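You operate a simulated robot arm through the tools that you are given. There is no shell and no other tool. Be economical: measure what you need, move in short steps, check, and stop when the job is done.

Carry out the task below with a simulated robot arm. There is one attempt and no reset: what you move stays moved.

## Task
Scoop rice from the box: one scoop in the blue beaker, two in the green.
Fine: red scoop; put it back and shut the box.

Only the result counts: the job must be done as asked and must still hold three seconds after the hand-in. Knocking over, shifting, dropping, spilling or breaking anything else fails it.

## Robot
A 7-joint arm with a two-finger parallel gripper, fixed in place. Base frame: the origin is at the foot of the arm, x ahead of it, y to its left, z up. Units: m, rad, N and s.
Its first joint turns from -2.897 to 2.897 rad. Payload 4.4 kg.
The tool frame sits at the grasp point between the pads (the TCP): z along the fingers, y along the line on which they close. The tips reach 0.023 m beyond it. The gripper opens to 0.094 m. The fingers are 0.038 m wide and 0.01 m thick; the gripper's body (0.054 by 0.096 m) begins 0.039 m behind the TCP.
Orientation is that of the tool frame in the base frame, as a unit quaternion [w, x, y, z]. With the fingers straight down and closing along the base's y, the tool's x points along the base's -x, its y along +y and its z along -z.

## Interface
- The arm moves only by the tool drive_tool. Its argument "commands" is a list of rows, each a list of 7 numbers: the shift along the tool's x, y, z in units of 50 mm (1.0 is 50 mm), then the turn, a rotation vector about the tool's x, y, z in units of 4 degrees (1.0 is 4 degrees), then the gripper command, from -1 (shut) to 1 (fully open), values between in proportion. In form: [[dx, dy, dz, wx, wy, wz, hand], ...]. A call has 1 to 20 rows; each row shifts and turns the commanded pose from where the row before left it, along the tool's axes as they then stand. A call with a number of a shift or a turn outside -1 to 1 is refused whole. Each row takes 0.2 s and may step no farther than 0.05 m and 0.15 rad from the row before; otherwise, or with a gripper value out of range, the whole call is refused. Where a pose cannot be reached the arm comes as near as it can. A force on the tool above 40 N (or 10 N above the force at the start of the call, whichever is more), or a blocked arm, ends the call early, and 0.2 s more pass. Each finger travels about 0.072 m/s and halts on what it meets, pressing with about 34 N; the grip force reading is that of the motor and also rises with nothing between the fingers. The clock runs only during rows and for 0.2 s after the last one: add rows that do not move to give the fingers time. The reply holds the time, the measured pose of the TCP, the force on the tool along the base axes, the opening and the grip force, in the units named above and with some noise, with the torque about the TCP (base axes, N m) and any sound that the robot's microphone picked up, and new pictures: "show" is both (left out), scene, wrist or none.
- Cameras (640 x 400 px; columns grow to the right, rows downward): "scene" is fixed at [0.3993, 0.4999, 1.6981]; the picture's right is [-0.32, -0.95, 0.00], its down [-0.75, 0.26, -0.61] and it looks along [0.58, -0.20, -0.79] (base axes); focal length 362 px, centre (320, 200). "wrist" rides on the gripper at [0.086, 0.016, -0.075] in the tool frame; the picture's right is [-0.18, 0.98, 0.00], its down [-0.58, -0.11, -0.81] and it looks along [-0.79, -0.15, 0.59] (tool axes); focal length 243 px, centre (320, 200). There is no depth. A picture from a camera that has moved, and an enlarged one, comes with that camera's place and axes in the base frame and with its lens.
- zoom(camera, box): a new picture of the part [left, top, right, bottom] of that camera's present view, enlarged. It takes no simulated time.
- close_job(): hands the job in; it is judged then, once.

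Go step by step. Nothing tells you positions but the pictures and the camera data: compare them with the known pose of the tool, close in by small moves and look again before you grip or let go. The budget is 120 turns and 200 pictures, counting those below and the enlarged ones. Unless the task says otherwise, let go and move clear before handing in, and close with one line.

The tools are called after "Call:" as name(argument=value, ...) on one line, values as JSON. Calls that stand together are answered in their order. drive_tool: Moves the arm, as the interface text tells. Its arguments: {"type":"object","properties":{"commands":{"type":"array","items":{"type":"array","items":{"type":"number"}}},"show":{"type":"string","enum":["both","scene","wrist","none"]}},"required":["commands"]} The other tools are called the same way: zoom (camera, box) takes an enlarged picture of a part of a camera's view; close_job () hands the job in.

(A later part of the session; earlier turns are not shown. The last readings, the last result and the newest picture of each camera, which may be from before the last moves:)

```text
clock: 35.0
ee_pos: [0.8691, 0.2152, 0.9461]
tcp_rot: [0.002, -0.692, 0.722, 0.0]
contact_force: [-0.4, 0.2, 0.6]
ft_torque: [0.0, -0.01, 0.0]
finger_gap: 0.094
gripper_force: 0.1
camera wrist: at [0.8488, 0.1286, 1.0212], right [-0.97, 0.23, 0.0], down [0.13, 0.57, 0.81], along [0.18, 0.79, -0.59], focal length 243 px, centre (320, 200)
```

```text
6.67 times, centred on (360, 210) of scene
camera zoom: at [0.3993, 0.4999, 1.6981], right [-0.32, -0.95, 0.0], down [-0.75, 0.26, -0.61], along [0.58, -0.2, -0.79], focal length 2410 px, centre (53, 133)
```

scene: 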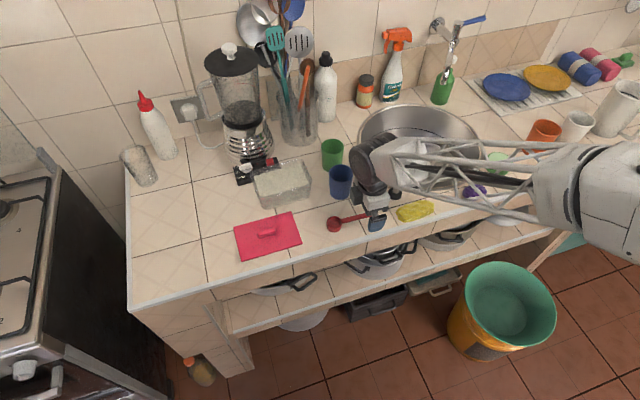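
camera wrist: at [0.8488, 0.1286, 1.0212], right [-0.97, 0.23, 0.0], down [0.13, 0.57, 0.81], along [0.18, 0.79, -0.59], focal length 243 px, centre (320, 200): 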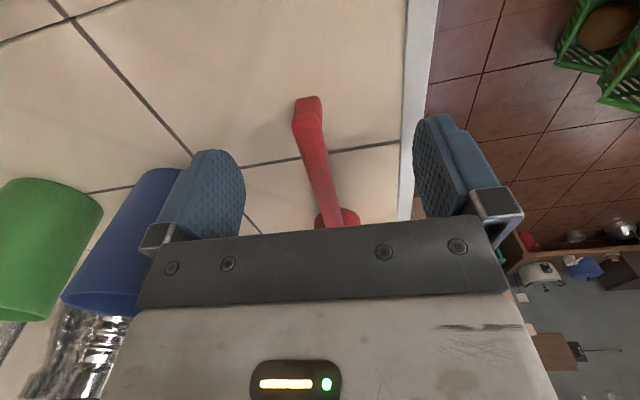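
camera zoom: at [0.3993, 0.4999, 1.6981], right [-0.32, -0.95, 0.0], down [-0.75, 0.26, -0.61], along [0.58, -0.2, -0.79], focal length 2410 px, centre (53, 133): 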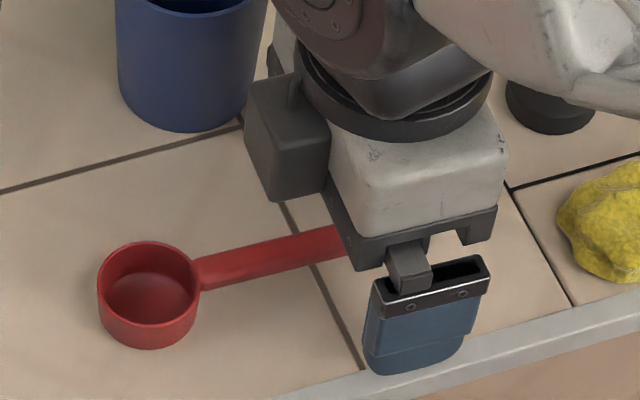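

The fingers straddle the handle with the tips just off the counter. I'll close on it.

Call:
drive_tool(commands=[[0, 0, 0.05, 0, 0, 0, 1], [0, 0, 0, 0, 0, 0, 0.3], [0, 0, 0, 0, 0, 0, -0.2], [0, 0, 0, 0, 0, 0, -0.6], [0, 0, 0, 0, 0, 0, -1], [0, 0, 0, 0, 0, 0, -1], [0, 0, 0, 0, 0, 0, -1]], show="wrist")

Call:
zoom(camera="scene", box=[320, 180, 400, 240])

```text
clock: 36.6
ee_pos: [0.8694, 0.2147, 0.9444]
tcp_rot: [0.002, -0.692, 0.722, 0.0]
contact_force: [-0.2, -0.7, 0.4]
ft_torque: [-0.01, 0.0, 0.0]
finger_gap: 0.0121
gripper_force: 33.8
camera wrist: at [0.8487, 0.1286, 1.019], right [-0.97, 0.23, 0.0], down [0.13, 0.57, 0.81], along [0.18, 0.79, -0.59], focal length 243 px, centre (320, 200)
```

wrist: 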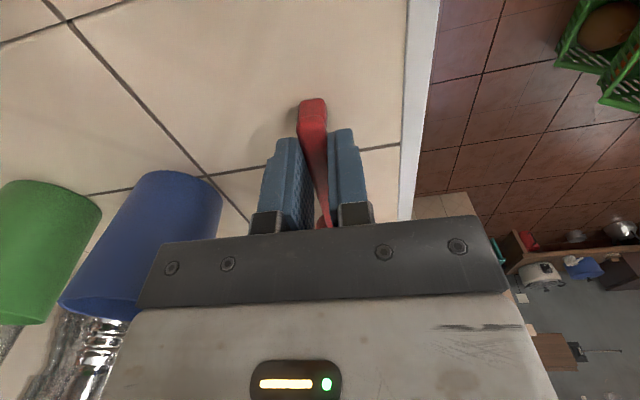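

```text
6.67 times, centred on (360, 210) of scene
camera zoom: at [0.3993, 0.4999, 1.6981], right [-0.32, -0.95, 0.0], down [-0.75, 0.26, -0.61], along [0.58, -0.2, -0.79], focal length 2410 px, centre (53, 133)
```

zoom: 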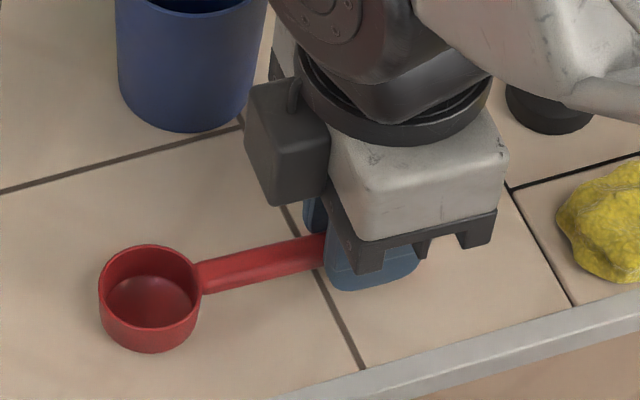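

The scoop is gripped at a gap of 12 mm. I'll lift straight up and check.

Call:
drive_tool(commands=[[0, 0, -0.3, 0, 0, 0, -1], [0, 0, -0.7, 0, 0, 0, -1], [0, 0, -0.7, 0, 0, 0, -1], [0, 0, -0.7, 0, 0, 0, -1], [0, 0, -0.7, 0, 0, -0.6, -1], [0, 0, 0, 0, 0, 0, -1]], show="both")

Call:
zoom(camera="scene", box=[240, 130, 400, 230])

```text
clock: 38.0
ee_pos: [0.866, 0.2144, 1.0993]
tcp_rot: [-0.001, 0.707, -0.707, 0.001]
contact_force: [-0.5, 0.4, -0.9]
ft_torque: [-0.01, -0.02, 0.0]
finger_gap: 0.012
gripper_force: 34.0
camera wrist: at [0.8496, 0.1268, 1.1747], right [-0.98, 0.18, 0.0], down [0.11, 0.58, 0.81], along [0.15, 0.79, -0.59], focal length 243 px, centre (320, 200)
```

scene: 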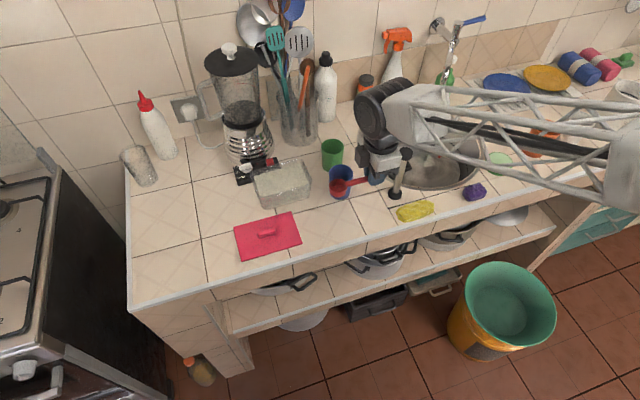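
wrist: 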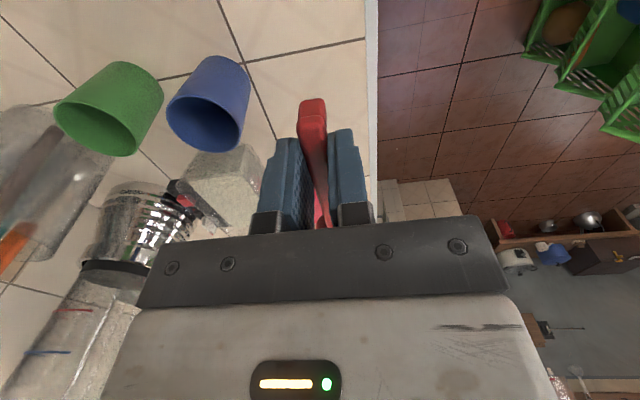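

```text
4.00 times, centred on (320, 180) of scene
camera zoom: at [0.3993, 0.4999, 1.6981], right [-0.32, -0.95, 0.0], down [-0.75, 0.26, -0.61], along [0.58, -0.2, -0.79], focal length 1446 px, centre (320, 280)
```

zoom: 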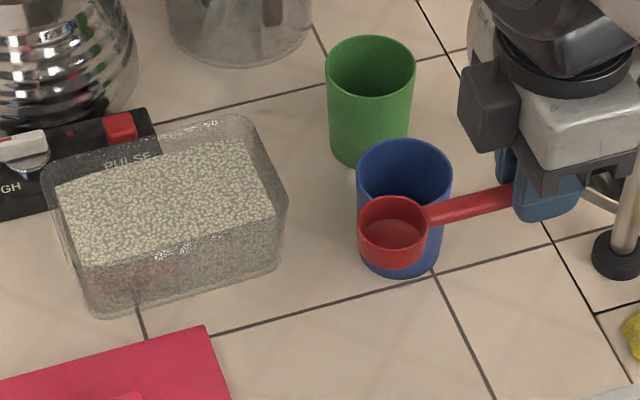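

The scoop is held level, with its bowl centre about 80 mm ahead of the TCP. The box interior spans x 0.99–1.07 and y 0.32–0.46, with the rice at about z 0.97. I'll move over the box and pitch the bowl down.

Call:
drive_tool(commands=[[-0.432, -0.616, 0, 0, 0, 0, -1], [-0.432, -0.616, 0, 0, 0, 0, -1], [-0.432, -0.616, 0, 0, 0, 0, -1], [-0.432, -0.616, 0, 0, 0, 0, -1], [-0.432, -0.616, 0, 0, 0, 0, -1], [0, 0, 0, 0, 1, 0, -1], [0, 0, 0, 0, 1, 0, -1], [0, 0, 0, 0, 1, 0, -1], [0, 0, 0, 0, 1, 0, -1], [0, 0, 0, 0, 1, 0, -1], [0, 0, 0, 0, 1, 0, -1]], show="both")

Call:
zoom(camera="scene", box=[220, 80, 380, 220])

```text
clock: 40.4
ee_pos: [1.0225, 0.3222, 1.1001]
tcp_rot: [-0.146, -0.692, 0.692, -0.147]
contact_force: [-0.1, 0.6, -0.2]
ft_torque: [-0.02, 0.0, 0.0]
finger_gap: 0.0118
gripper_force: 34.0
camera wrist: at [1.0052, 0.2733, 1.204], right [-0.98, 0.17, -0.08], down [0.11, 0.86, 0.5], along [0.15, 0.48, -0.86], focal length 243 px, centre (320, 200)
```

scene: 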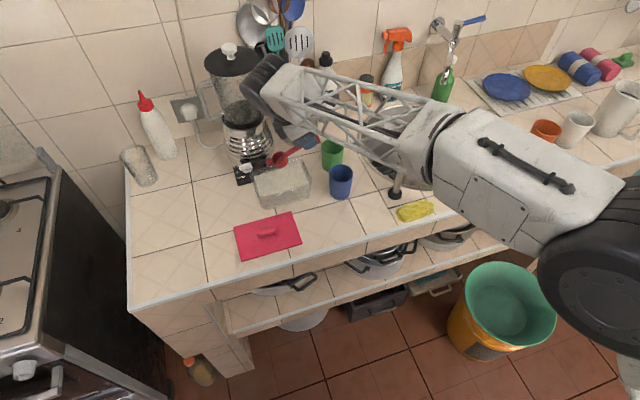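
wrist: 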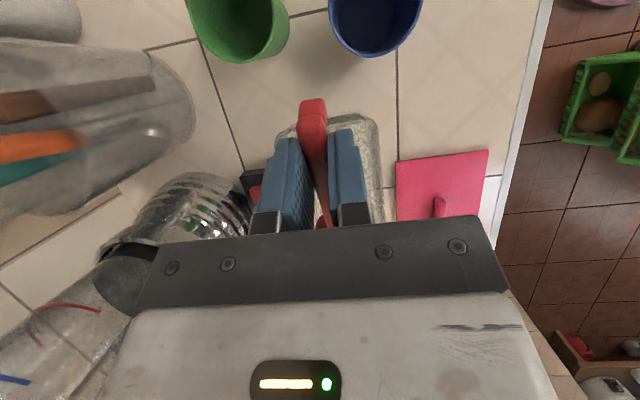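

```text
2.86 times, centred on (300, 150) of scene
camera zoom: at [0.3993, 0.4999, 1.6981], right [-0.32, -0.95, 0.0], down [-0.75, 0.26, -0.61], along [0.58, -0.2, -0.79], focal length 1033 px, centre (377, 343)
```

zoom: 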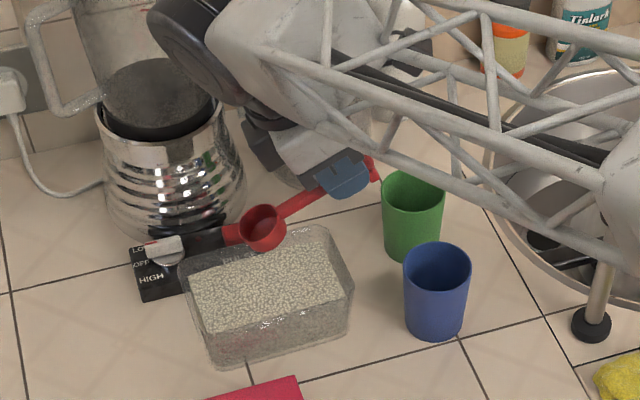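

I have clearance to the blender. I'll finish the pitch to about 48° and lower the bowl to just above the rice.

Call:
drive_tool(commands=[[0, 0, 0, 0, 1, 0, -1], [0, 0, 0, 0, 1, 0, -1], [0, 0, 0, 0, 1, 0, -1], [0, 0, 0, 0, 1, 0, -1], [0, 0, 0, 0, 1, 0, -1], [0, 0, 0, 0, 1, 0, -1], [-0.223, 0, 0.2, 0, 0, 0, -1], [-0.223, 0, 0.2, 0, 0, 0, -1], [-0.223, 0, 0.2, 0, 0, 0, -1], [0, 0, 0, 0, 0, 0, -1]], show="both")

Call:
zoom(camera="scene", box=[220, 80, 380, 220])

```text
clock: 42.6
ee_pos: [1.0216, 0.3224, 1.0544]
tcp_rot: [-0.286, -0.645, 0.647, -0.288]
contact_force: [-0.2, 0.5, -0.1]
ft_torque: [-0.01, 0.01, 0.01]
finger_gap: 0.0118
gripper_force: 33.8
camera wrist: at [1.0057, 0.3198, 1.1694], right [-0.98, 0.12, -0.14], down [0.11, 0.99, 0.11], along [0.15, 0.09, -0.98], focal length 243 px, centre (320, 200)
```

scene: 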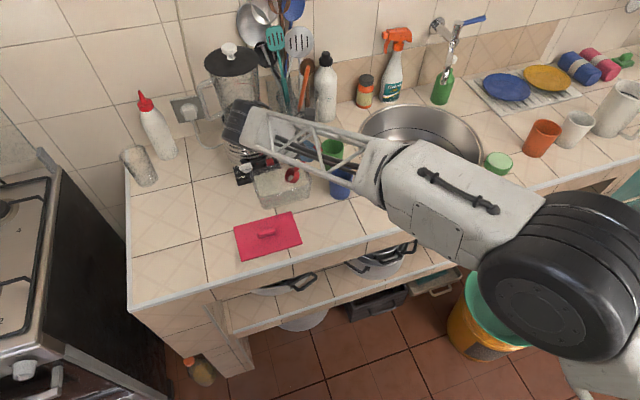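
wrist: 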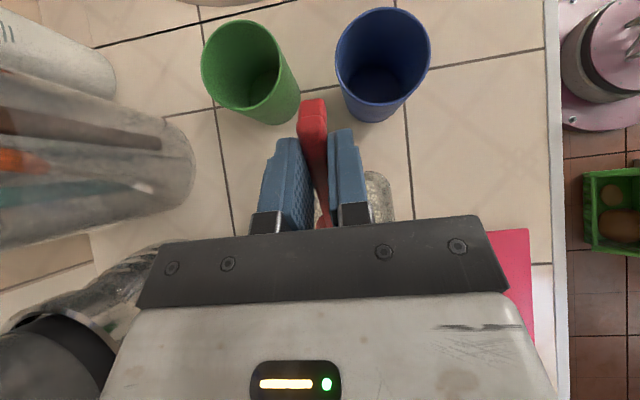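

```text
2.86 times, centred on (300, 150) of scene
camera zoom: at [0.3993, 0.4999, 1.6981], right [-0.32, -0.95, 0.0], down [-0.75, 0.26, -0.61], along [0.58, -0.2, -0.79], focal length 1033 px, centre (377, 343)
```

zoom: 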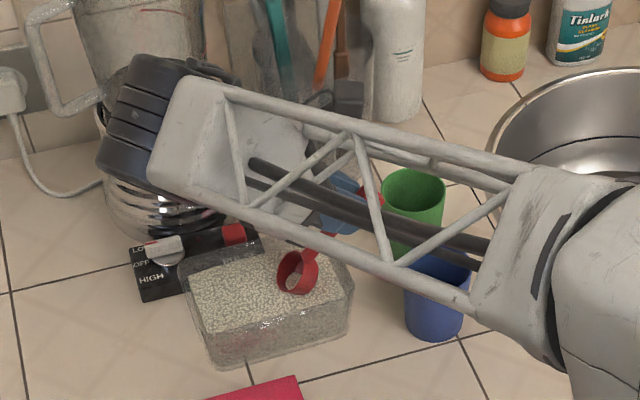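

The bowl is above the rice near the right end. I'll plunge about 34 mm and push forward along +y.

Call:
drive_tool(commands=[[-0.168, 0, 0.152, 0, 0, 0, -1], [-0.168, 0, 0.152, 0, 0, 0, -1], [-0.168, 0, 0.152, 0, 0, 0, -1], [-0.134, 0, -0.148, 0, 0, 0, -1], [-0.134, 0, -0.148, 0, 0, 0, -1], [-0.134, 0, -0.148, 0, 0, 0, -1], [-0.134, 0, -0.148, 0, 0, 0, -1]], show="none")

Call:
zoom(camera="scene", box=[240, 140, 340, 220])

```text
clock: 44.2
ee_pos: [1.022, 0.3627, 1.0216]
tcp_rot: [-0.286, -0.645, 0.648, -0.287]
contact_force: [-0.2, 0.2, 0.2]
ft_torque: [-0.02, -0.03, 0.02]
finger_gap: 0.0119
gripper_force: 34.0
```

```text
5.00 times, centred on (290, 180) of scene
camera zoom: at [0.3993, 0.4999, 1.6981], right [-0.32, -0.95, 0.0], down [-0.75, 0.26, -0.61], along [0.58, -0.2, -0.79], focal length 1808 px, centre (470, 300)
```

zoom: 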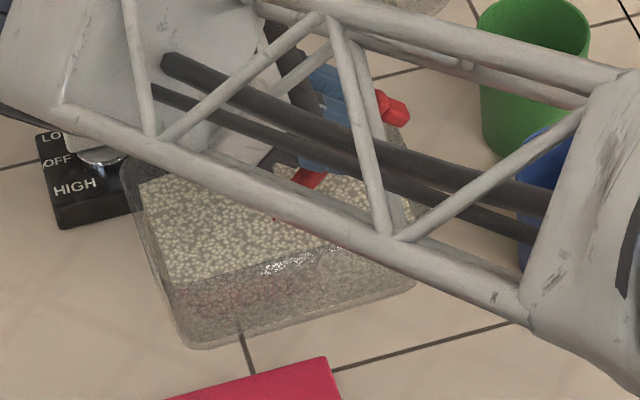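

The bowl is submerged without resistance. Now I'll roll it level while raising it out of the rice.

Call:
drive_tool(commands=[[0.02, 0, 0, 0, -1, 0, -1], [0, 0, 0, 0, -1, 0, -1], [0.06, 0, 0.05, 0, -1, 0, -1], [0.055, 0, 0.047, 0, -1, 0, -1], [0.06, 0, 0.028, 0, -1, 0, -1], [0.053, 0, 0.024, 0, -1, 0, -1], [0.04, 0, 0.037, 0, -1, 0, -1], [0.035, 0, 0.038, 0, -1, 0, -1], [0.036, 0, 0.014, 0, -1, 0, -1], [0.03, 0, 0.014, 0, -1, 0, -1], [0.021, 0, 0.011, 0, -1, 0, -1], [0.015, 0, 0.013, 0, -1, 0, -1], [0, 0, 0, 0, 0, 0, -1], [0, 0, -0.2, 0, 0, 0, -1], [0, 0, -0.2, 0, 0, 0, -1]], show="scene")

Call:
zoom(camera="scene", box=[240, 130, 340, 210])

```text
clock: 47.4
ee_pos: [1.0236, 0.3373, 1.0369]
tcp_rot: [-0.002, 0.707, -0.707, 0.0]
contact_force: [-0.1, 0.3, -0.5]
ft_torque: [-0.02, 0.0, -0.01]
finger_gap: 0.0122
gripper_force: 34.0
```

scene: 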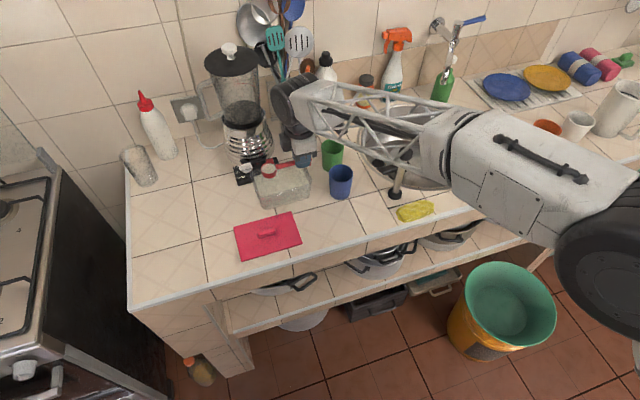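

```text
5.00 times, centred on (290, 170) of scene
camera zoom: at [0.3993, 0.4999, 1.6981], right [-0.32, -0.95, 0.0], down [-0.75, 0.26, -0.61], along [0.58, -0.2, -0.79], focal length 1808 px, centre (470, 350)
```

zoom: 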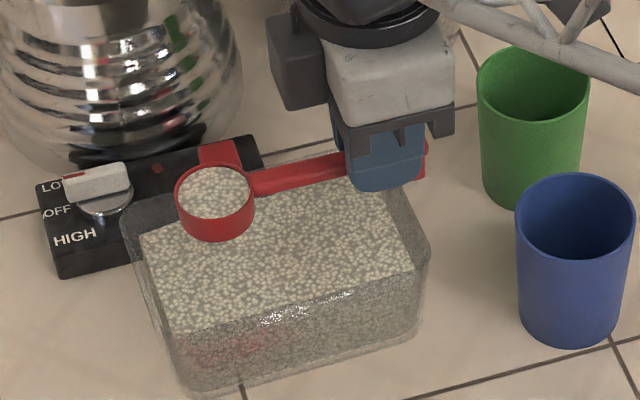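

The scoop came out level-full. I'll raise it, back off slightly, and yaw 180° level so the bowl points to −y, with the gripper on the clear side for pouring.

Call:
drive_tool(commands=[[-0.04, 0.175, -0.225, 0, 0, 0, -1], [-0.04, 0.175, -0.225, 0, 0, 0, -1], [-0.04, 0.175, -0.225, 0, 0, 0, -1], [-0.04, 0.175, -0.225, 0, 0, 0, -1], [-0.04, 0.175, -0.225, 0, 0, 0, -1], [-0.04, 0.175, -0.225, 0, 0, 0, -1], [-0.04, 0.175, -0.225, 0, 0, 0, -1], [-0.04, 0.175, -0.225, 0, 0, 0, -1], [0, 0, 0, 0, 0, 0.5, -1], [0, 0, 0, 0, 0, 1, -1], [0, 0, 0, 0, 0, 1, -1], [0, 0, 0, 0, 0, 1, -1], [0, 0, 0, 0, 0, 1, -1], [0, 0, 0, 0, 0, 1, -1], [0, 0, 0, 0, 0, 1, -1], [0, 0, 0, 0, 0, 1, -1], [0, 0, 0, 0, 0, 1, -1], [0, 0, 0, 0, 0, 1, -1], [0, 0, 0, 0, 0, 1, -1], [0, 0, 0, 0, 0, 1, -1]], show="scene")

Call:
drive_tool(commands=[[0, 0, 0, 0, 0, 1, -1], [0, 0, 0, 0, 0, 1, -1], [0, 0, 0, 0, 0, 1, -1], [0, 0, 0, 0, 0, 1, -1], [0, 0, 0, 0, 0, 1, -1], [0, 0, 0, 0, 0, 1, -1], [0, 0, 0, 0, 0, 1, -1], [0, 0, 0, 0, 0, 1, -1], [0, 0, 0, 0, 0, 1, -1], [0, 0, 0, 0, 0, 1, -1], [0, 0, 0, 0, 0, 1, -1], [0, 0, 0, 0, 0, 1, -1], [0, 0, 0, 0, 0, 1, -1], [0, 0, 0, 0, 0, 1, -1], [0, 0, 0, 0, 0, 1, -1], [0, 0, 0, 0, 0, 1, -1], [0, 0, 0, 0, 0, 1, -1], [0, 0, 0, 0, 0, 1, -1]], show="scene")

```text
clock: 51.6
ee_pos: [0.9514, 0.3528, 1.1282]
tcp_rot: [0.002, -0.374, 0.928, -0.001]
contact_force: [0.1, 0.8, -0.6]
ft_torque: [-0.02, 0.06, 0.04]
finger_gap: 0.0119
gripper_force: 34.6
```

scene: 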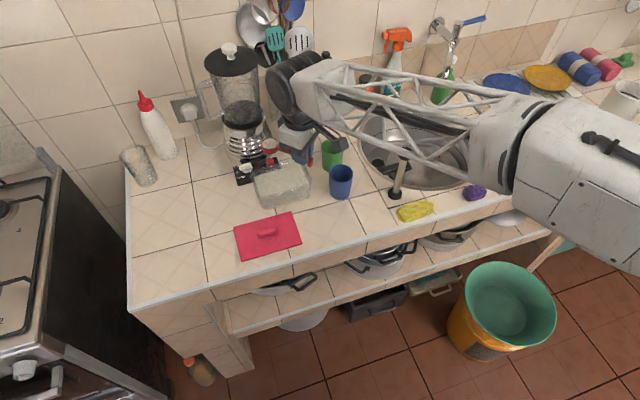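

```text
clock: 55.4
ee_pos: [0.9518, 0.3523, 1.1271]
tcp_rot: [0.002, 0.243, 0.97, 0.002]
contact_force: [-0.1, -0.1, 0.1]
ft_torque: [-0.03, -0.01, 0.02]
finger_gap: 0.0118
gripper_force: 33.8
```

scene: 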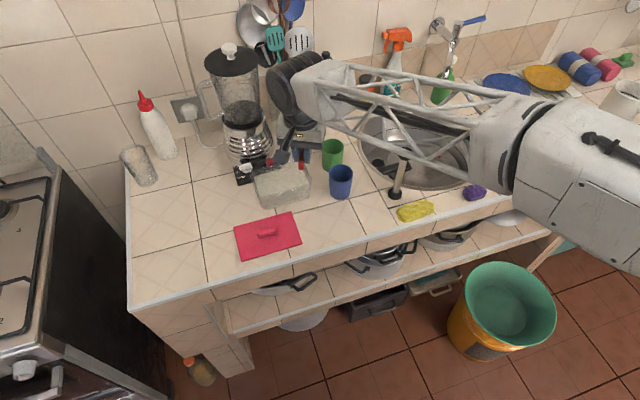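

The yaw is under way and the rice is still in the scoop. I'll finish the turn and shift over the blue beaker at about (0.975, 0.242).

Call:
drive_tool(commands=[[0, 0, 0, 0, 0, 1, -1], [0, 0, 0, 0, 0, 1, -1], [0, 0, 0, 0, 0, 1, -1], [0, 0, 0, 0, 0, 1, -1], [0, 0, 0, 0, 0, 1, -1], [0, 0, 0, 0, 0, 1, -1], [0, 0, 0, 0, 0, 1, -1], [0, 0, 0, 0, 0, 1, -1], [0, 0, 0, 0, 0, 1, -1], [0, 0, 0, 0, 0, 1, -1], [0, 0, 0, 0, 0, 1, -1], [0, 0, 0, 0, 0, 1, -1], [0, 0, 0, 0, 0, 1, -1], [0, 0, 0, 0, 0, 1, -1], [0, 0, 0, 0, 0, 1, -1], [0, 0, 0, 0, 0, 0.5, -1], [-0.2, 0.153, 0, 0, 0, 0, -1], [-0.2, 0.153, 0, 0, 0, 0, -1], [-0.2, 0.153, 0, 0, 0, 0, -1], [0, 0, 0, 0, 0, 0, -1]], show="both")

Call:
zoom(camera="scene", box=[260, 110, 400, 220])

```text
clock: 59.6
ee_pos: [0.9747, 0.3245, 1.1274]
tcp_rot: [0.002, 0.707, 0.707, 0.002]
contact_force: [1.0, 0.4, -0.1]
ft_torque: [0.0, -0.01, 0.01]
finger_gap: 0.0122
gripper_force: 33.8
camera wrist: at [0.9904, 0.4104, 1.2032], right [0.98, -0.18, 0.0], down [-0.11, -0.58, 0.8], along [-0.15, -0.79, -0.59], focal length 243 px, centre (320, 200)
```

scene: 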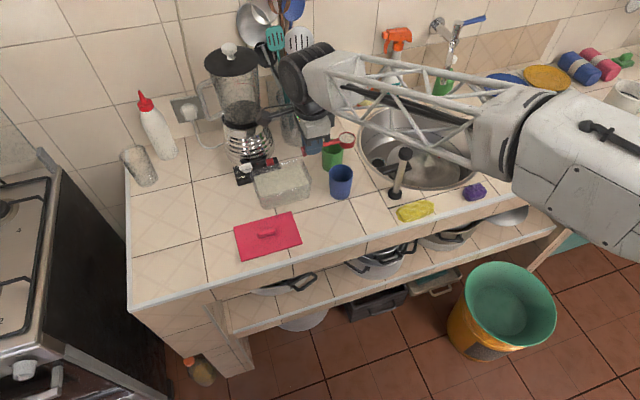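
wrist: 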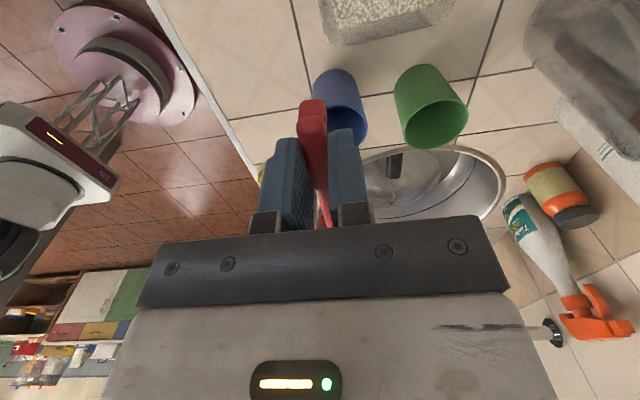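

```text
3.64 times, centred on (330, 165) of scene
camera zoom: at [0.3993, 0.4999, 1.6981], right [-0.32, -0.95, 0.0], down [-0.75, 0.26, -0.61], along [0.58, -0.2, -0.79], focal length 1315 px, centre (284, 327)
```

zoom: 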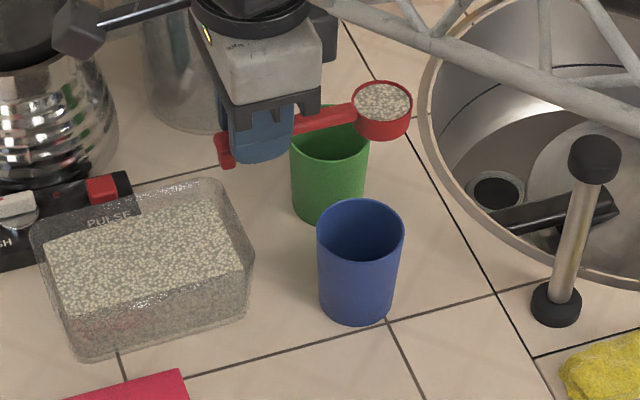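

The bowl is above and slightly behind the blue beaker. I'll lower it to just above the rim and compare them in the picture.

Call:
drive_tool(commands=[[0.03, 0, 0.28, 0, 0, 0, -1], [0.03, 0, 0.28, 0, 0, 0, -1], [0.03, 0, 0.28, 0, 0, 0, -1], [0.03, 0, 0.28, 0, 0, 0, -1], [0.03, 0, 0.28, 0, 0, 0, -1], [0, 0, 0, 0, 0, 0, -1]], show="none")

Call:
zoom(camera="scene", box=[280, 120, 400, 214])

```text
clock: 61.0
ee_pos: [0.9756, 0.3296, 1.0577]
tcp_rot: [0.0, 0.707, 0.707, 0.002]
contact_force: [0.0, 0.4, -0.6]
ft_torque: [0.03, -0.02, -0.01]
finger_gap: 0.0122
gripper_force: 34.3
```

```text
4.26 times, centred on (340, 167) of scene
camera zoom: at [0.3993, 0.4999, 1.6981], right [-0.32, -0.95, 0.0], down [-0.75, 0.26, -0.61], along [0.58, -0.2, -0.79], focal length 1539 px, centre (235, 340)
```

zoom: 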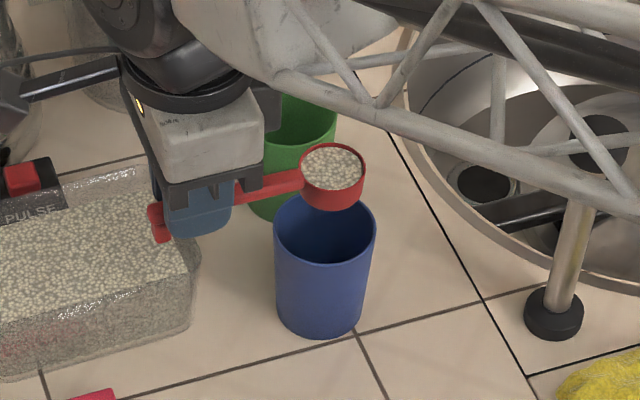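

The bowl lines up with the blue beaker. I'll roll the scoop about its handle to pour.

Call:
drive_tool(commands=[[0.08, 0, 0, -1, 0, 0, -1], [0, 0, 0, -1, 0, 0, -1], [0, 0, 0, -1, 0, 0, -1], [0, 0, 0, -1, 0, 0, -1], [0, 0, 0, -1, 0, 0, -1], [0, 0, 0, -1, 0, 0, -1], [0, 0, 0, -1, 0, 0, -1], [0, 0, 0, -1, 0, 0, -1], [0, 0, 0, -1, 0, 0, -1], [0, 0, 0, -1, 0, 0, -1]], show="scene")

Call:
zoom(camera="scene", box=[280, 120, 400, 214])

```text
clock: 63.2
ee_pos: [0.9747, 0.3349, 1.0586]
tcp_rot: [0.244, 0.664, 0.664, 0.245]
contact_force: [0.3, 0.1, 0.5]
ft_torque: [0.05, -0.01, -0.01]
finger_gap: 0.0119
gripper_force: 34.2
```

scene: 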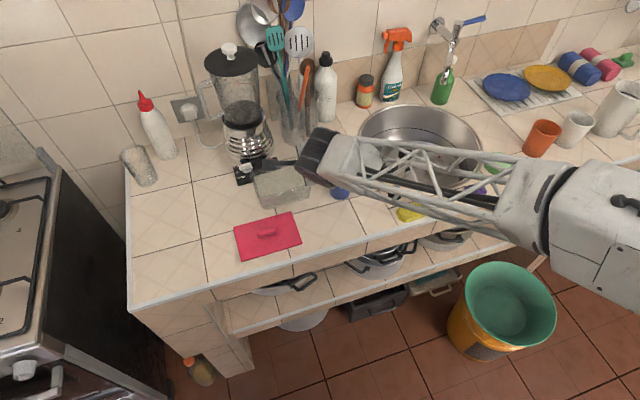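

```text
4.26 times, centred on (340, 167) of scene
camera zoom: at [0.3993, 0.4999, 1.6981], right [-0.32, -0.95, 0.0], down [-0.75, 0.26, -0.61], along [0.58, -0.2, -0.79], focal length 1539 px, centre (235, 340)
```

zoom: 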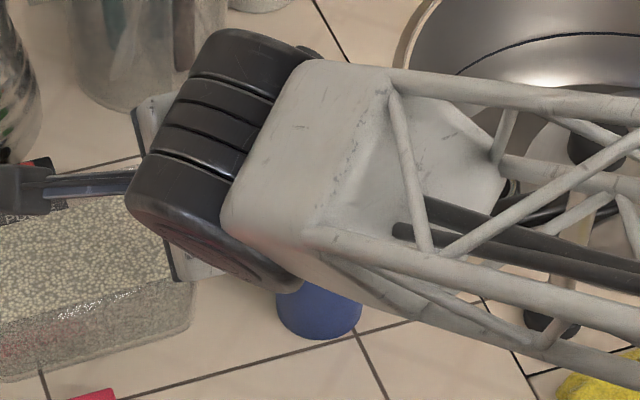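

My view is blocked by the forearm, but forces are nil. I'll keep rolling while watching the force.

Call:
drive_tool(commands=[[0, 0, 0, -1, 0, 0, -1], [0, 0, 0, -1, 0, 0, -1], [0, 0, 0, -1, 0, 0, -1], [0, 0, 0, -1, 0, 0, -1], [0, 0, 0, -1, 0, 0, -1], [0, 0, 0, -1, 0, 0, -1], [0, 0, 0, -1, 0, 0, -1], [0, 0, 0, -1, 0, 0, -1], [0, 0, 0, -1, 0, 0, -1], [0, 0, 0, -1, 0, 0, -1], [0, 0, 0, -1, 0, 0, -1], [0, 0, 0, -1, 0, 0, -1]], show="both")

Call:
zoom(camera="scene", box=[280, 120, 400, 214])

```text
clock: 65.8
ee_pos: [0.975, 0.3368, 1.0578]
tcp_rot: [0.396, 0.585, 0.585, 0.398]
contact_force: [-0.3, -0.1, 0.9]
ft_torque: [0.04, 0.0, 0.01]
finger_gap: 0.0118
gripper_force: 34.2
out of reach, approached as far as the arm can: row 8, 9, 10, 11, 12
camera wrist: at [0.9119, 0.4218, 1.1014], right [0.36, -0.18, 0.91], down [-0.79, -0.58, 0.2], along [0.49, -0.79, -0.36], focal length 243 px, centre (320, 200)
```

scene: 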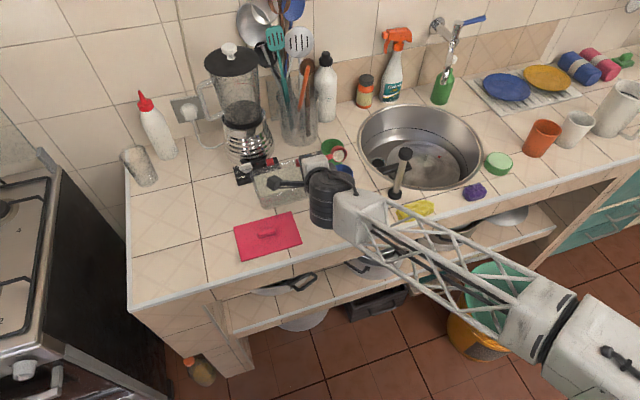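
wrist: 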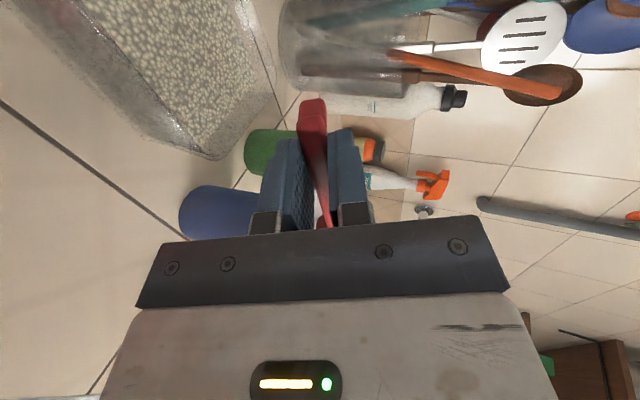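

```text
4.26 times, centred on (340, 167) of scene
camera zoom: at [0.3993, 0.4999, 1.6981], right [-0.32, -0.95, 0.0], down [-0.75, 0.26, -0.61], along [0.58, -0.2, -0.79], focal length 1539 px, centre (235, 340)
```

zoom: 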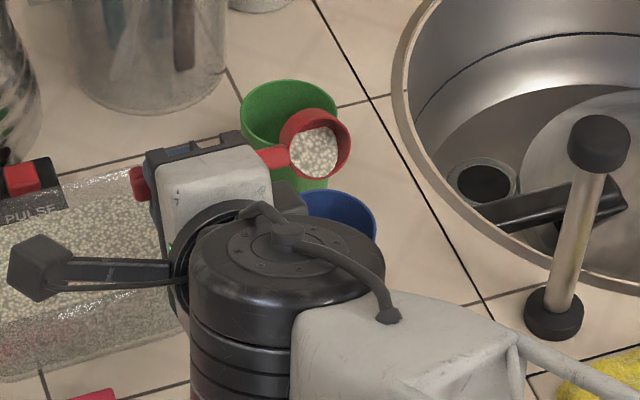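

The roll stopped at about 68°, at the wrist's limit. I'll look closely at what's left in the scoop.

Call:
zoom(camera="scene", box=[325, 135, 365, 180])

```text
8.89 times, centred on (345, 158) of scene
camera zoom: at [0.3993, 0.4999, 1.6981], right [-0.32, -0.95, 0.0], down [-0.75, 0.26, -0.61], along [0.58, -0.2, -0.79], focal length 3214 px, centre (98, 578)
```

zoom: 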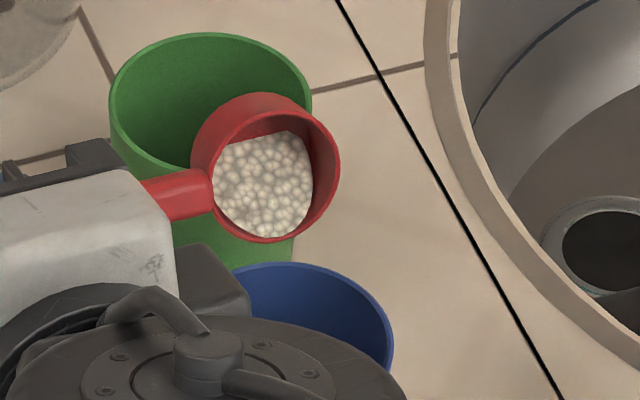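

Rice is still in the bowl, and the lip is over the blue beaker. I'll yaw towards the arm's radial plane with the bowl held in place, which should free the wrist for more roll.

Call:
drive_tool(commands=[[-0.03, -0.04, -0.1, 0, 0.927, -0.375, -1], [-0.03, -0.04, -0.1, 0, 0.927, -0.375, -1], [-0.03, -0.04, -0.1, 0, 0.927, -0.375, -1], [-0.03, -0.04, -0.1, 0, 0.927, -0.375, -1], [-0.03, -0.04, -0.1, 0, 0.927, -0.375, -1], [0, 0, 0, 0, 0, 0, -1]], show="none")

Call:
drive_tool(commands=[[0, 0, 0, -1, 0, 0, -1], [0, 0, 0, -1, 0, 0, -1], [0, 0, 0, -1, 0, 0, -1], [0, 0, 0, -1, 0, 0, -1]], show="none")

Call:
zoom(camera="scene", box=[280, 120, 400, 214])

```text
clock: 67.2
ee_pos: [0.95, 0.3241, 1.0579]
tcp_rot: [0.321, 0.476, 0.678, 0.459]
contact_force: [-0.3, -1.2, -0.1]
ft_torque: [-0.01, 0.02, 0.0]
finger_gap: 0.0119
gripper_force: 34.6
```

```text
clock: 68.2
ee_pos: [0.9485, 0.3264, 1.0586]
tcp_rot: [0.361, 0.435, 0.632, 0.529]
contact_force: [0.5, 0.0, 0.2]
ft_torque: [0.0, 0.01, -0.06]
finger_gap: 0.012
gripper_force: 33.4
out of reach, approached as far as the arm can: row 2
```

```text
4.26 times, centred on (340, 167) of scene
camera zoom: at [0.3993, 0.4999, 1.6981], right [-0.32, -0.95, 0.0], down [-0.75, 0.26, -0.61], along [0.58, -0.2, -0.79], focal length 1539 px, centre (235, 340)
```

zoom: 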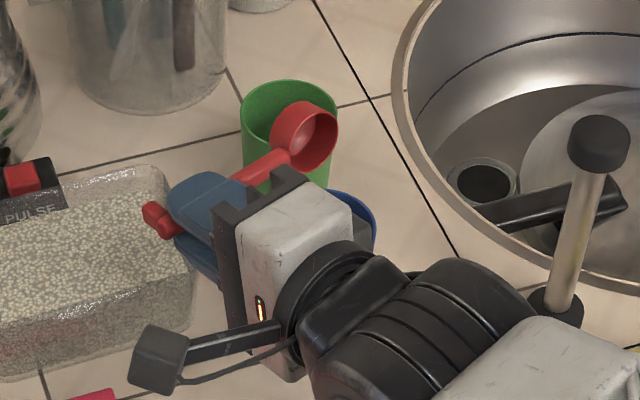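

The scoop looks empty now. I'll check closely for leftovers and any spilled grains.

Call:
zoom(camera="scene", box=[325, 135, 385, 205])

Call:
zoom(camera="wrist", box=[140, 60, 400, 240])

```text
5.71 times, centred on (355, 170) of scene
camera zoom: at [0.3993, 0.4999, 1.6981], right [-0.32, -0.95, 0.0], down [-0.75, 0.26, -0.61], along [0.58, -0.2, -0.79], focal length 2066 px, centre (120, 371)
```

zoom: 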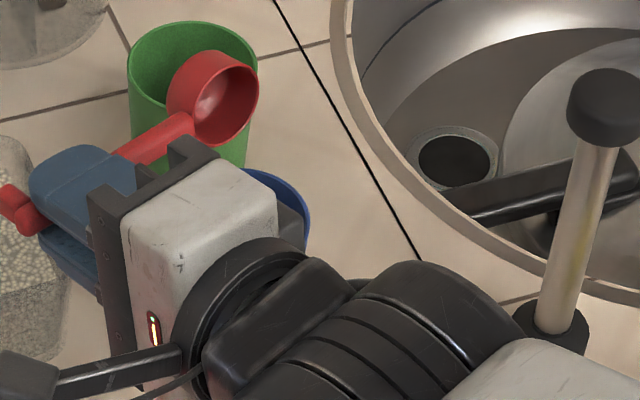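

```text
2.22 times, centred on (270, 150) of wrist
camera zoom: at [0.8515, 0.3827, 1.0884], right [0.23, -0.11, 0.97], down [-0.55, -0.84, 0.03], along [0.8, -0.54, -0.26], focal length 539 px, centre (431, 311)
```

zoom: 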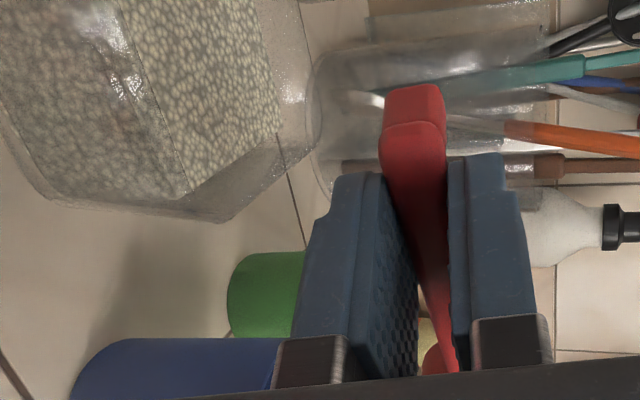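

The scoop is empty with no grains visible on the counter. I'll roll back to level, rise, and inspect the blue beaker.

Call:
drive_tool(commands=[[0, 0, 0, 1, 0, 0, -1], [0, 0, 0, 1, 0, 0, -1], [0, 0, 0, 1, 0, 0, -1], [0, 0, 0, 1, 0, 0, -1], [0, 0, 0, 1, 0, 0, -1], [0, 0, 0, 1, 0, 0, -1], [0, 0, 0, 1, 0, 0, -1], [0, 0, 0, 1, 0, 0, -1], [0, 0, 0, 1, 0, 0, -1], [0, 0, 0, 1, 0, 0, -1], [0, 0, 0, 1, 0, 0, -1], [0, 0, 0, 1, 0, 0, -1], [0, 0, 0, 1, 0, 0, -1], [0, 0, 0, 1, 0, 0, -1], [0, 0, 0, 1, 0, 0, -1], [0, 0, 0, 1, 0, 0, -1], [0, 0, 0, 1, 0, 0, -1], [0, 0, 0, 1, 0, 0, -1], [0, 0, 0, 1, 0, 0, -1], [0, 0, 0, 1, 0, 0, -1]], show="none")

Call:
zoom(camera="scene", box=[280, 110, 400, 220])

```text
clock: 72.4
ee_pos: [0.9561, 0.32, 1.0613]
tcp_rot: [0.139, 0.565, 0.795, 0.171]
contact_force: [0.5, 0.3, 1.0]
ft_torque: [0.02, -0.01, 0.01]
finger_gap: 0.0119
gripper_force: 33.6
out of reach, approached as far as the arm can: row 7, 8, 9, 10, 11, 12, 13, 14
```

```text
3.64 times, centred on (340, 165) of scene
camera zoom: at [0.3993, 0.4999, 1.6981], right [-0.32, -0.95, 0.0], down [-0.75, 0.26, -0.61], along [0.58, -0.2, -0.79], focal length 1315 px, centre (247, 327)
```

zoom: 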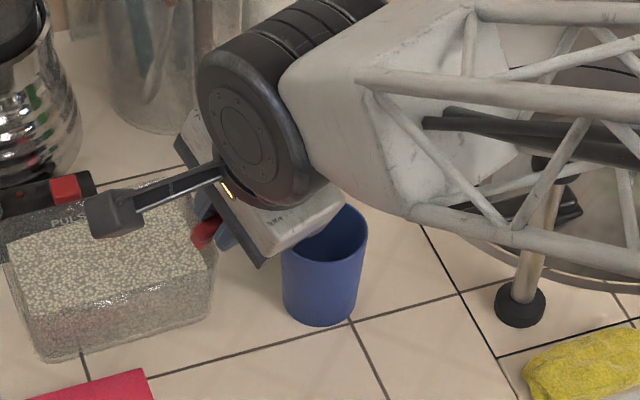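

I'm partway back to level. I'll continue the roll and rise.

Call:
drive_tool(commands=[[0, 0, -0.2, 1, 0, 0, -1], [0, 0, -0.2, 1, 0, 0, -1], [0, 0, -0.2, 1, 0, 0, -1], [0, 0, -0.2, 1, 0, 0, -1], [0, 0, -0.2, 1, 0, 0, -1], [0, 0, -0.2, 1, 0, 0, -1], [0, 0, -0.3, 0.4, 0.4, 0, -1], [0, 0, -0.3, 0, 0, 0, -1], [0, 0, 0, 0, 0, 0, -1]], show="both")

Call:
zoom(camera="scene", box=[280, 110, 400, 220])

```text
clock: 74.4
ee_pos: [0.9396, 0.3176, 1.1497]
tcp_rot: [-0.001, 0.582, 0.813, 0.0]
contact_force: [-0.1, 0.4, -0.4]
ft_torque: [0.01, 0.03, 0.01]
finger_gap: 0.0117
gripper_force: 34.3
camera wrist: at [0.9269, 0.4043, 1.2252], right [0.99, 0.14, 0.0], down [0.09, -0.59, 0.81], along [0.11, -0.8, -0.59], focal length 243 px, centre (320, 200)
```

scene: 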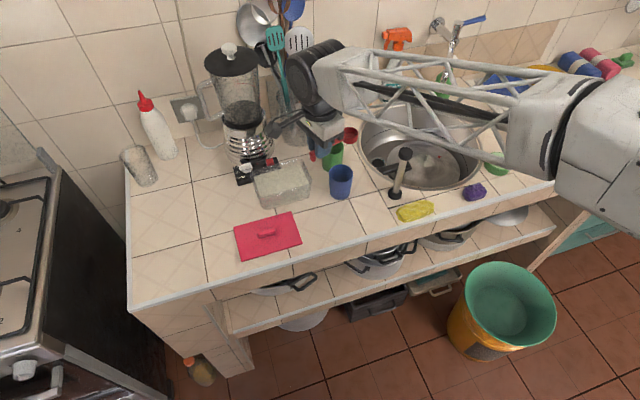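
wrist: 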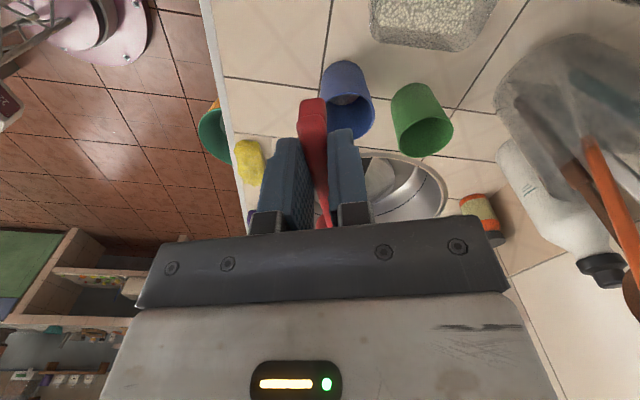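

```text
3.64 times, centred on (340, 165) of scene
camera zoom: at [0.3993, 0.4999, 1.6981], right [-0.32, -0.95, 0.0], down [-0.75, 0.26, -0.61], along [0.58, -0.2, -0.79], focal length 1315 px, centre (247, 327)
```

zoom: 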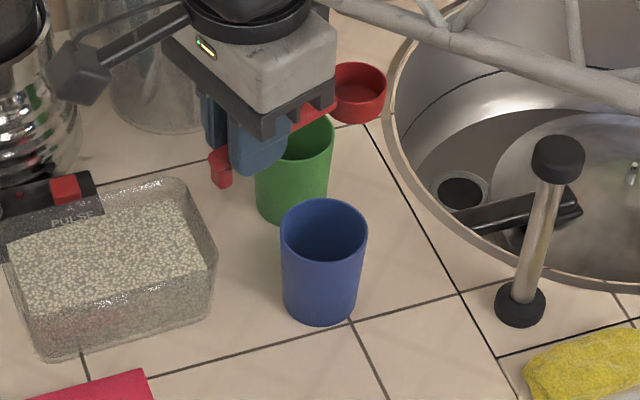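

Call:
zoom(camera="wrist", box=[300, 40, 480, 170])

Call:
zoom(camera="scene", box=[325, 155, 360, 205])

```text
3.08 times, centred on (390, 105) of wrist
camera zoom: at [0.9269, 0.4043, 1.2252], right [0.99, 0.14, 0.0], down [0.09, -0.59, 0.81], along [0.11, -0.8, -0.59], focal length 746 px, centre (105, 492)
```

zoom: 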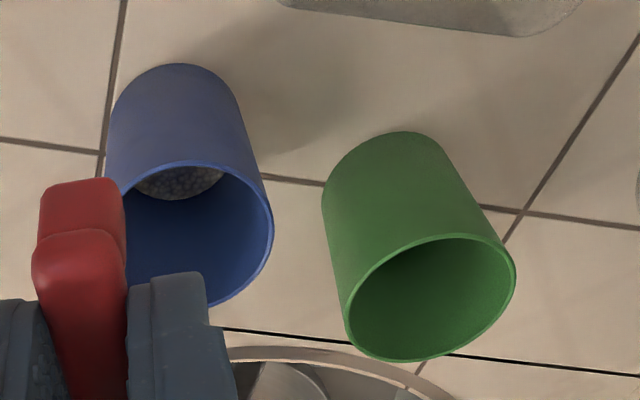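

```text
8.00 times, centred on (342, 180) of scene
camera zoom: at [0.3993, 0.4999, 1.6981], right [-0.32, -0.95, 0.0], down [-0.75, 0.26, -0.61], along [0.58, -0.2, -0.79], focal length 2892 px, centre (140, 360)
```

zoom: 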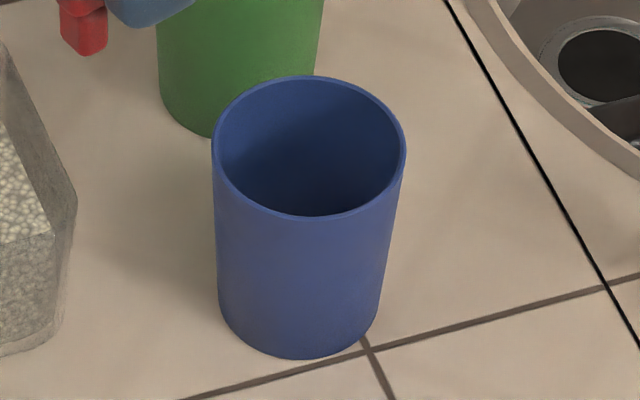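

Blue holds its scoop of rice. Now I'll take the scoop back to the box for the green beaker, first yawing it round again.

Call:
drive_tool(commands=[[0, 0, 0, 0, 0, -1, -1], [0, 0, 0, 0, 0, -1, -1], [0, 0, 0, 0, 0, -1, -1], [0, 0, 0, 0, 0, -1, -1], [0, 0, 0, 0, 0, -1, -1], [0, 0, 0, 0, 0, -1, -1], [0, 0, 0, 0, 0, -1, -1], [0, 0, 0, 0, 0, -1, -1], [0, 0, 0, 0, 0, -1, -1], [0, 0, 0, 0, 0, -1, -1], [0, 0, 0, 0, 0, -1, -1], [0, 0, 0, 0, 0, -1, -1], [0, 0, 0, 0, 0, -1, -1], [0, 0, 0, 0, 0, -1, -1], [0, 0, 0, 0, 0, -1, -1], [0, 0, 0, 0, 0, -1, -1], [0, 0, 0, 0, 0, -1, -1], [0, 0, 0, 0, 0, -1, -1], [0, 0, 0, 0, 0, -1, -1], [0, 0, 0, 0, 0, -1, -1]], show="none")

Call:
drive_tool(commands=[[0, 0, 0, 0, 0, -1, -1], [0, 0, 0, 0, 0, -1, -1], [0, 0, 0, 0, 0, -1, -1], [0, 0, 0, 0, 0, -1, -1], [0, 0, 0, 0, 0, -1, -1], [0, 0, 0, 0, 0, -1, -1], [0, 0, 0, 0, 0, -1, -1], [0, 0, 0, 0, 0, -1, -1], [0, 0, 0, 0, 0, -1, -1], [0, 0, 0, 0, 0, -1, -1], [0, 0, 0, 0, 0, -1, -1], [0, 0, 0, 0, 0, -1, -1], [0, 0, 0, 0, 0, -1, -1], [0, 0, 0, 0, 0, -1, -1], [0, 0, 0, 0, 0, -1, -1], [0, 0, 0, 0, 0, -1, -1], [0, 0, 0, 0, 0, -1, -1], [0, 0, 0, 0, 0, -1, -1], [0, 0, 0, 0, 0, -1, -1], [0, 0, 0, 0, 0, -1, -1]], show="scene")

```text
clock: 78.6
ee_pos: [0.9406, 0.3159, 1.1499]
tcp_rot: [-0.001, -0.077, 0.997, 0.0]
contact_force: [1.3, -0.6, 0.2]
ft_torque: [0.02, 0.01, 0.01]
finger_gap: 0.0118
gripper_force: 33.4
```

```text
clock: 82.8
ee_pos: [0.9395, 0.3159, 1.1501]
tcp_rot: [-0.001, -0.7, 0.714, 0.002]
contact_force: [0.5, 0.9, -1.5]
ft_torque: [-0.07, 0.0, 0.04]
finger_gap: 0.012
gripper_force: 34.2
```

scene: 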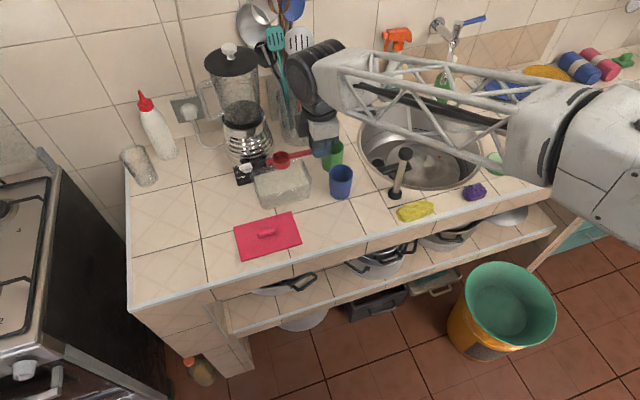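

Next is the second scoop, repeating the first motion: over the box, pitch, then descend to just above the rice.

Call:
drive_tool(commands=[[-0.026, -0.334, 0.2, 0, 0, -0.3, -1], [-0.026, -0.334, 0.2, 0, 0, 0, -1], [-0.026, -0.334, 0.2, 0, 0, 0, -1], [-0.026, -0.334, 0.2, 0, 0, 0, -1], [-0.026, -0.334, 0.2, 0, 0, 0, -1], [0, 0, 0, 0, 1, 0, -1], [0, 0, 0, 0, 1, 0, -1], [0, 0, 0, 0, 1, 0, -1], [0, 0, 0, 0, 1, 0, -1], [0, 0, 0, 0, 1, 0, -1], [0, 0, 0, 0, 1, 0, -1], [0, 0, 0, 0, 1, 0, -1], [0, 0, 0, 0, 1, 0, -1], [0, 0, 0, 0, 1, 0, -1], [0, 0, 0, 0, 1, 0, -1], [0, 0, 0, 0, 1, 0, -1], [0, 0, 0, 0, 1, 0, -1], [0, 0, 0, 0, 0, 0, -1]], show="none")

Call:
zoom(camera="scene", box=[220, 80, 380, 220])

```text
clock: 86.6
ee_pos: [1.0235, 0.3234, 1.0986]
tcp_rot: [0.288, 0.647, -0.646, 0.286]
contact_force: [-0.7, -0.5, 0.1]
ft_torque: [-0.02, 0.01, -0.01]
finger_gap: 0.0117
gripper_force: 33.6
```

```text
2.86 times, centred on (300, 150) of scene
camera zoom: at [0.3993, 0.4999, 1.6981], right [-0.32, -0.95, 0.0], down [-0.75, 0.26, -0.61], along [0.58, -0.2, -0.79], focal length 1033 px, centre (377, 343)
```

zoom: 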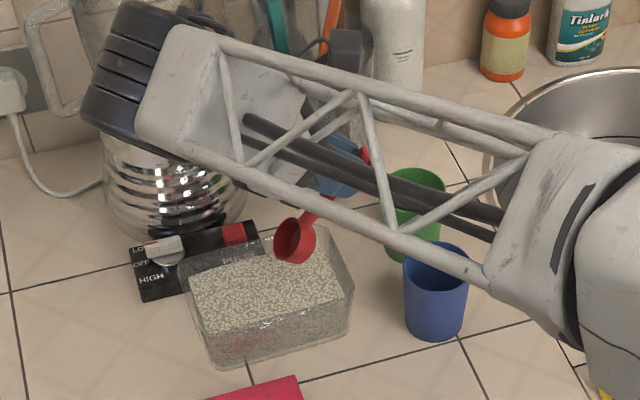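

Alignment matches the first scoop, so I'll plunge and push forward again.

Call:
drive_tool(commands=[[-0.199, 0, 0.179, 0, 0, 0, -1], [-0.199, 0, 0.179, 0, 0, 0, -1], [-0.199, 0, 0.179, 0, 0, 0, -1], [-0.199, 0, 0.179, 0, 0, 0, -1], [-0.199, 0, 0.179, 0, 0, 0, -1], [-0.199, 0, 0.179, 0, 0, 0, -1], [-0.134, 0, -0.148, 0, 0, 0, -1], [-0.134, 0, -0.148, 0, 0, 0, -1], [-0.134, 0, -0.148, 0, 0, 0, -1], [-0.134, 0, -0.148, 0, 0, 0, -1]], show="none")

Call:
drive_tool(commands=[[0.04, 0, -0.03, 0, -1, 0, -1], [0.02, 0, -0.03, 0, -1, 0, -1], [0.06, 0, 0.05, 0, -1, 0, -1], [0.055, 0, 0.047, 0, -1, 0, -1], [0.06, 0, 0.028, 0, -1, 0, -1], [0.053, 0, 0.024, 0, -1, 0, -1], [0.04, 0, 0.037, 0, -1, 0, -1], [0.035, 0, 0.038, 0, -1, 0, -1], [0.036, 0, 0.014, 0, -1, 0, -1], [0.03, 0, 0.014, 0, -1, 0, -1], [0.021, 0, 0.011, 0, -1, 0, -1], [0.015, 0, 0.013, 0, -1, 0, -1], [0, 0, 0, 0, 0, 0, -1], [0, 0, -0.2, 0, 0, 0, -1], [0, 0, -0.2, 0, 0, 0, -1]], show="none")

Call:
zoom(camera="scene", box=[240, 130, 340, 210])

```text
clock: 88.8
ee_pos: [1.022, 0.3637, 1.0188]
tcp_rot: [-0.289, -0.646, 0.646, -0.286]
contact_force: [0.7, 0.0, 0.3]
ft_torque: [0.03, -0.01, 0.02]
finger_gap: 0.012
gripper_force: 33.7
```

```text
clock: 92.0
ee_pos: [1.0236, 0.3397, 1.042]
tcp_rot: [0.0, -0.707, 0.707, 0.002]
contact_force: [0.5, 0.4, -0.8]
ft_torque: [-0.03, -0.03, 0.03]
finger_gap: 0.012
gripper_force: 34.0
```

```text
5.00 times, centred on (290, 170) of scene
camera zoom: at [0.3993, 0.4999, 1.6981], right [-0.32, -0.95, 0.0], down [-0.75, 0.26, -0.61], along [0.58, -0.2, -0.79], focal length 1808 px, centre (470, 350)
```

zoom: 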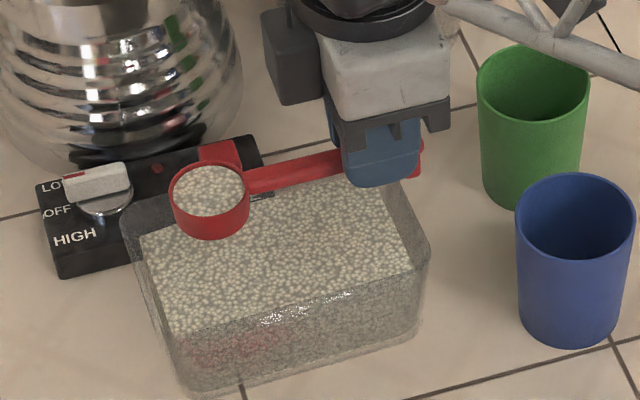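

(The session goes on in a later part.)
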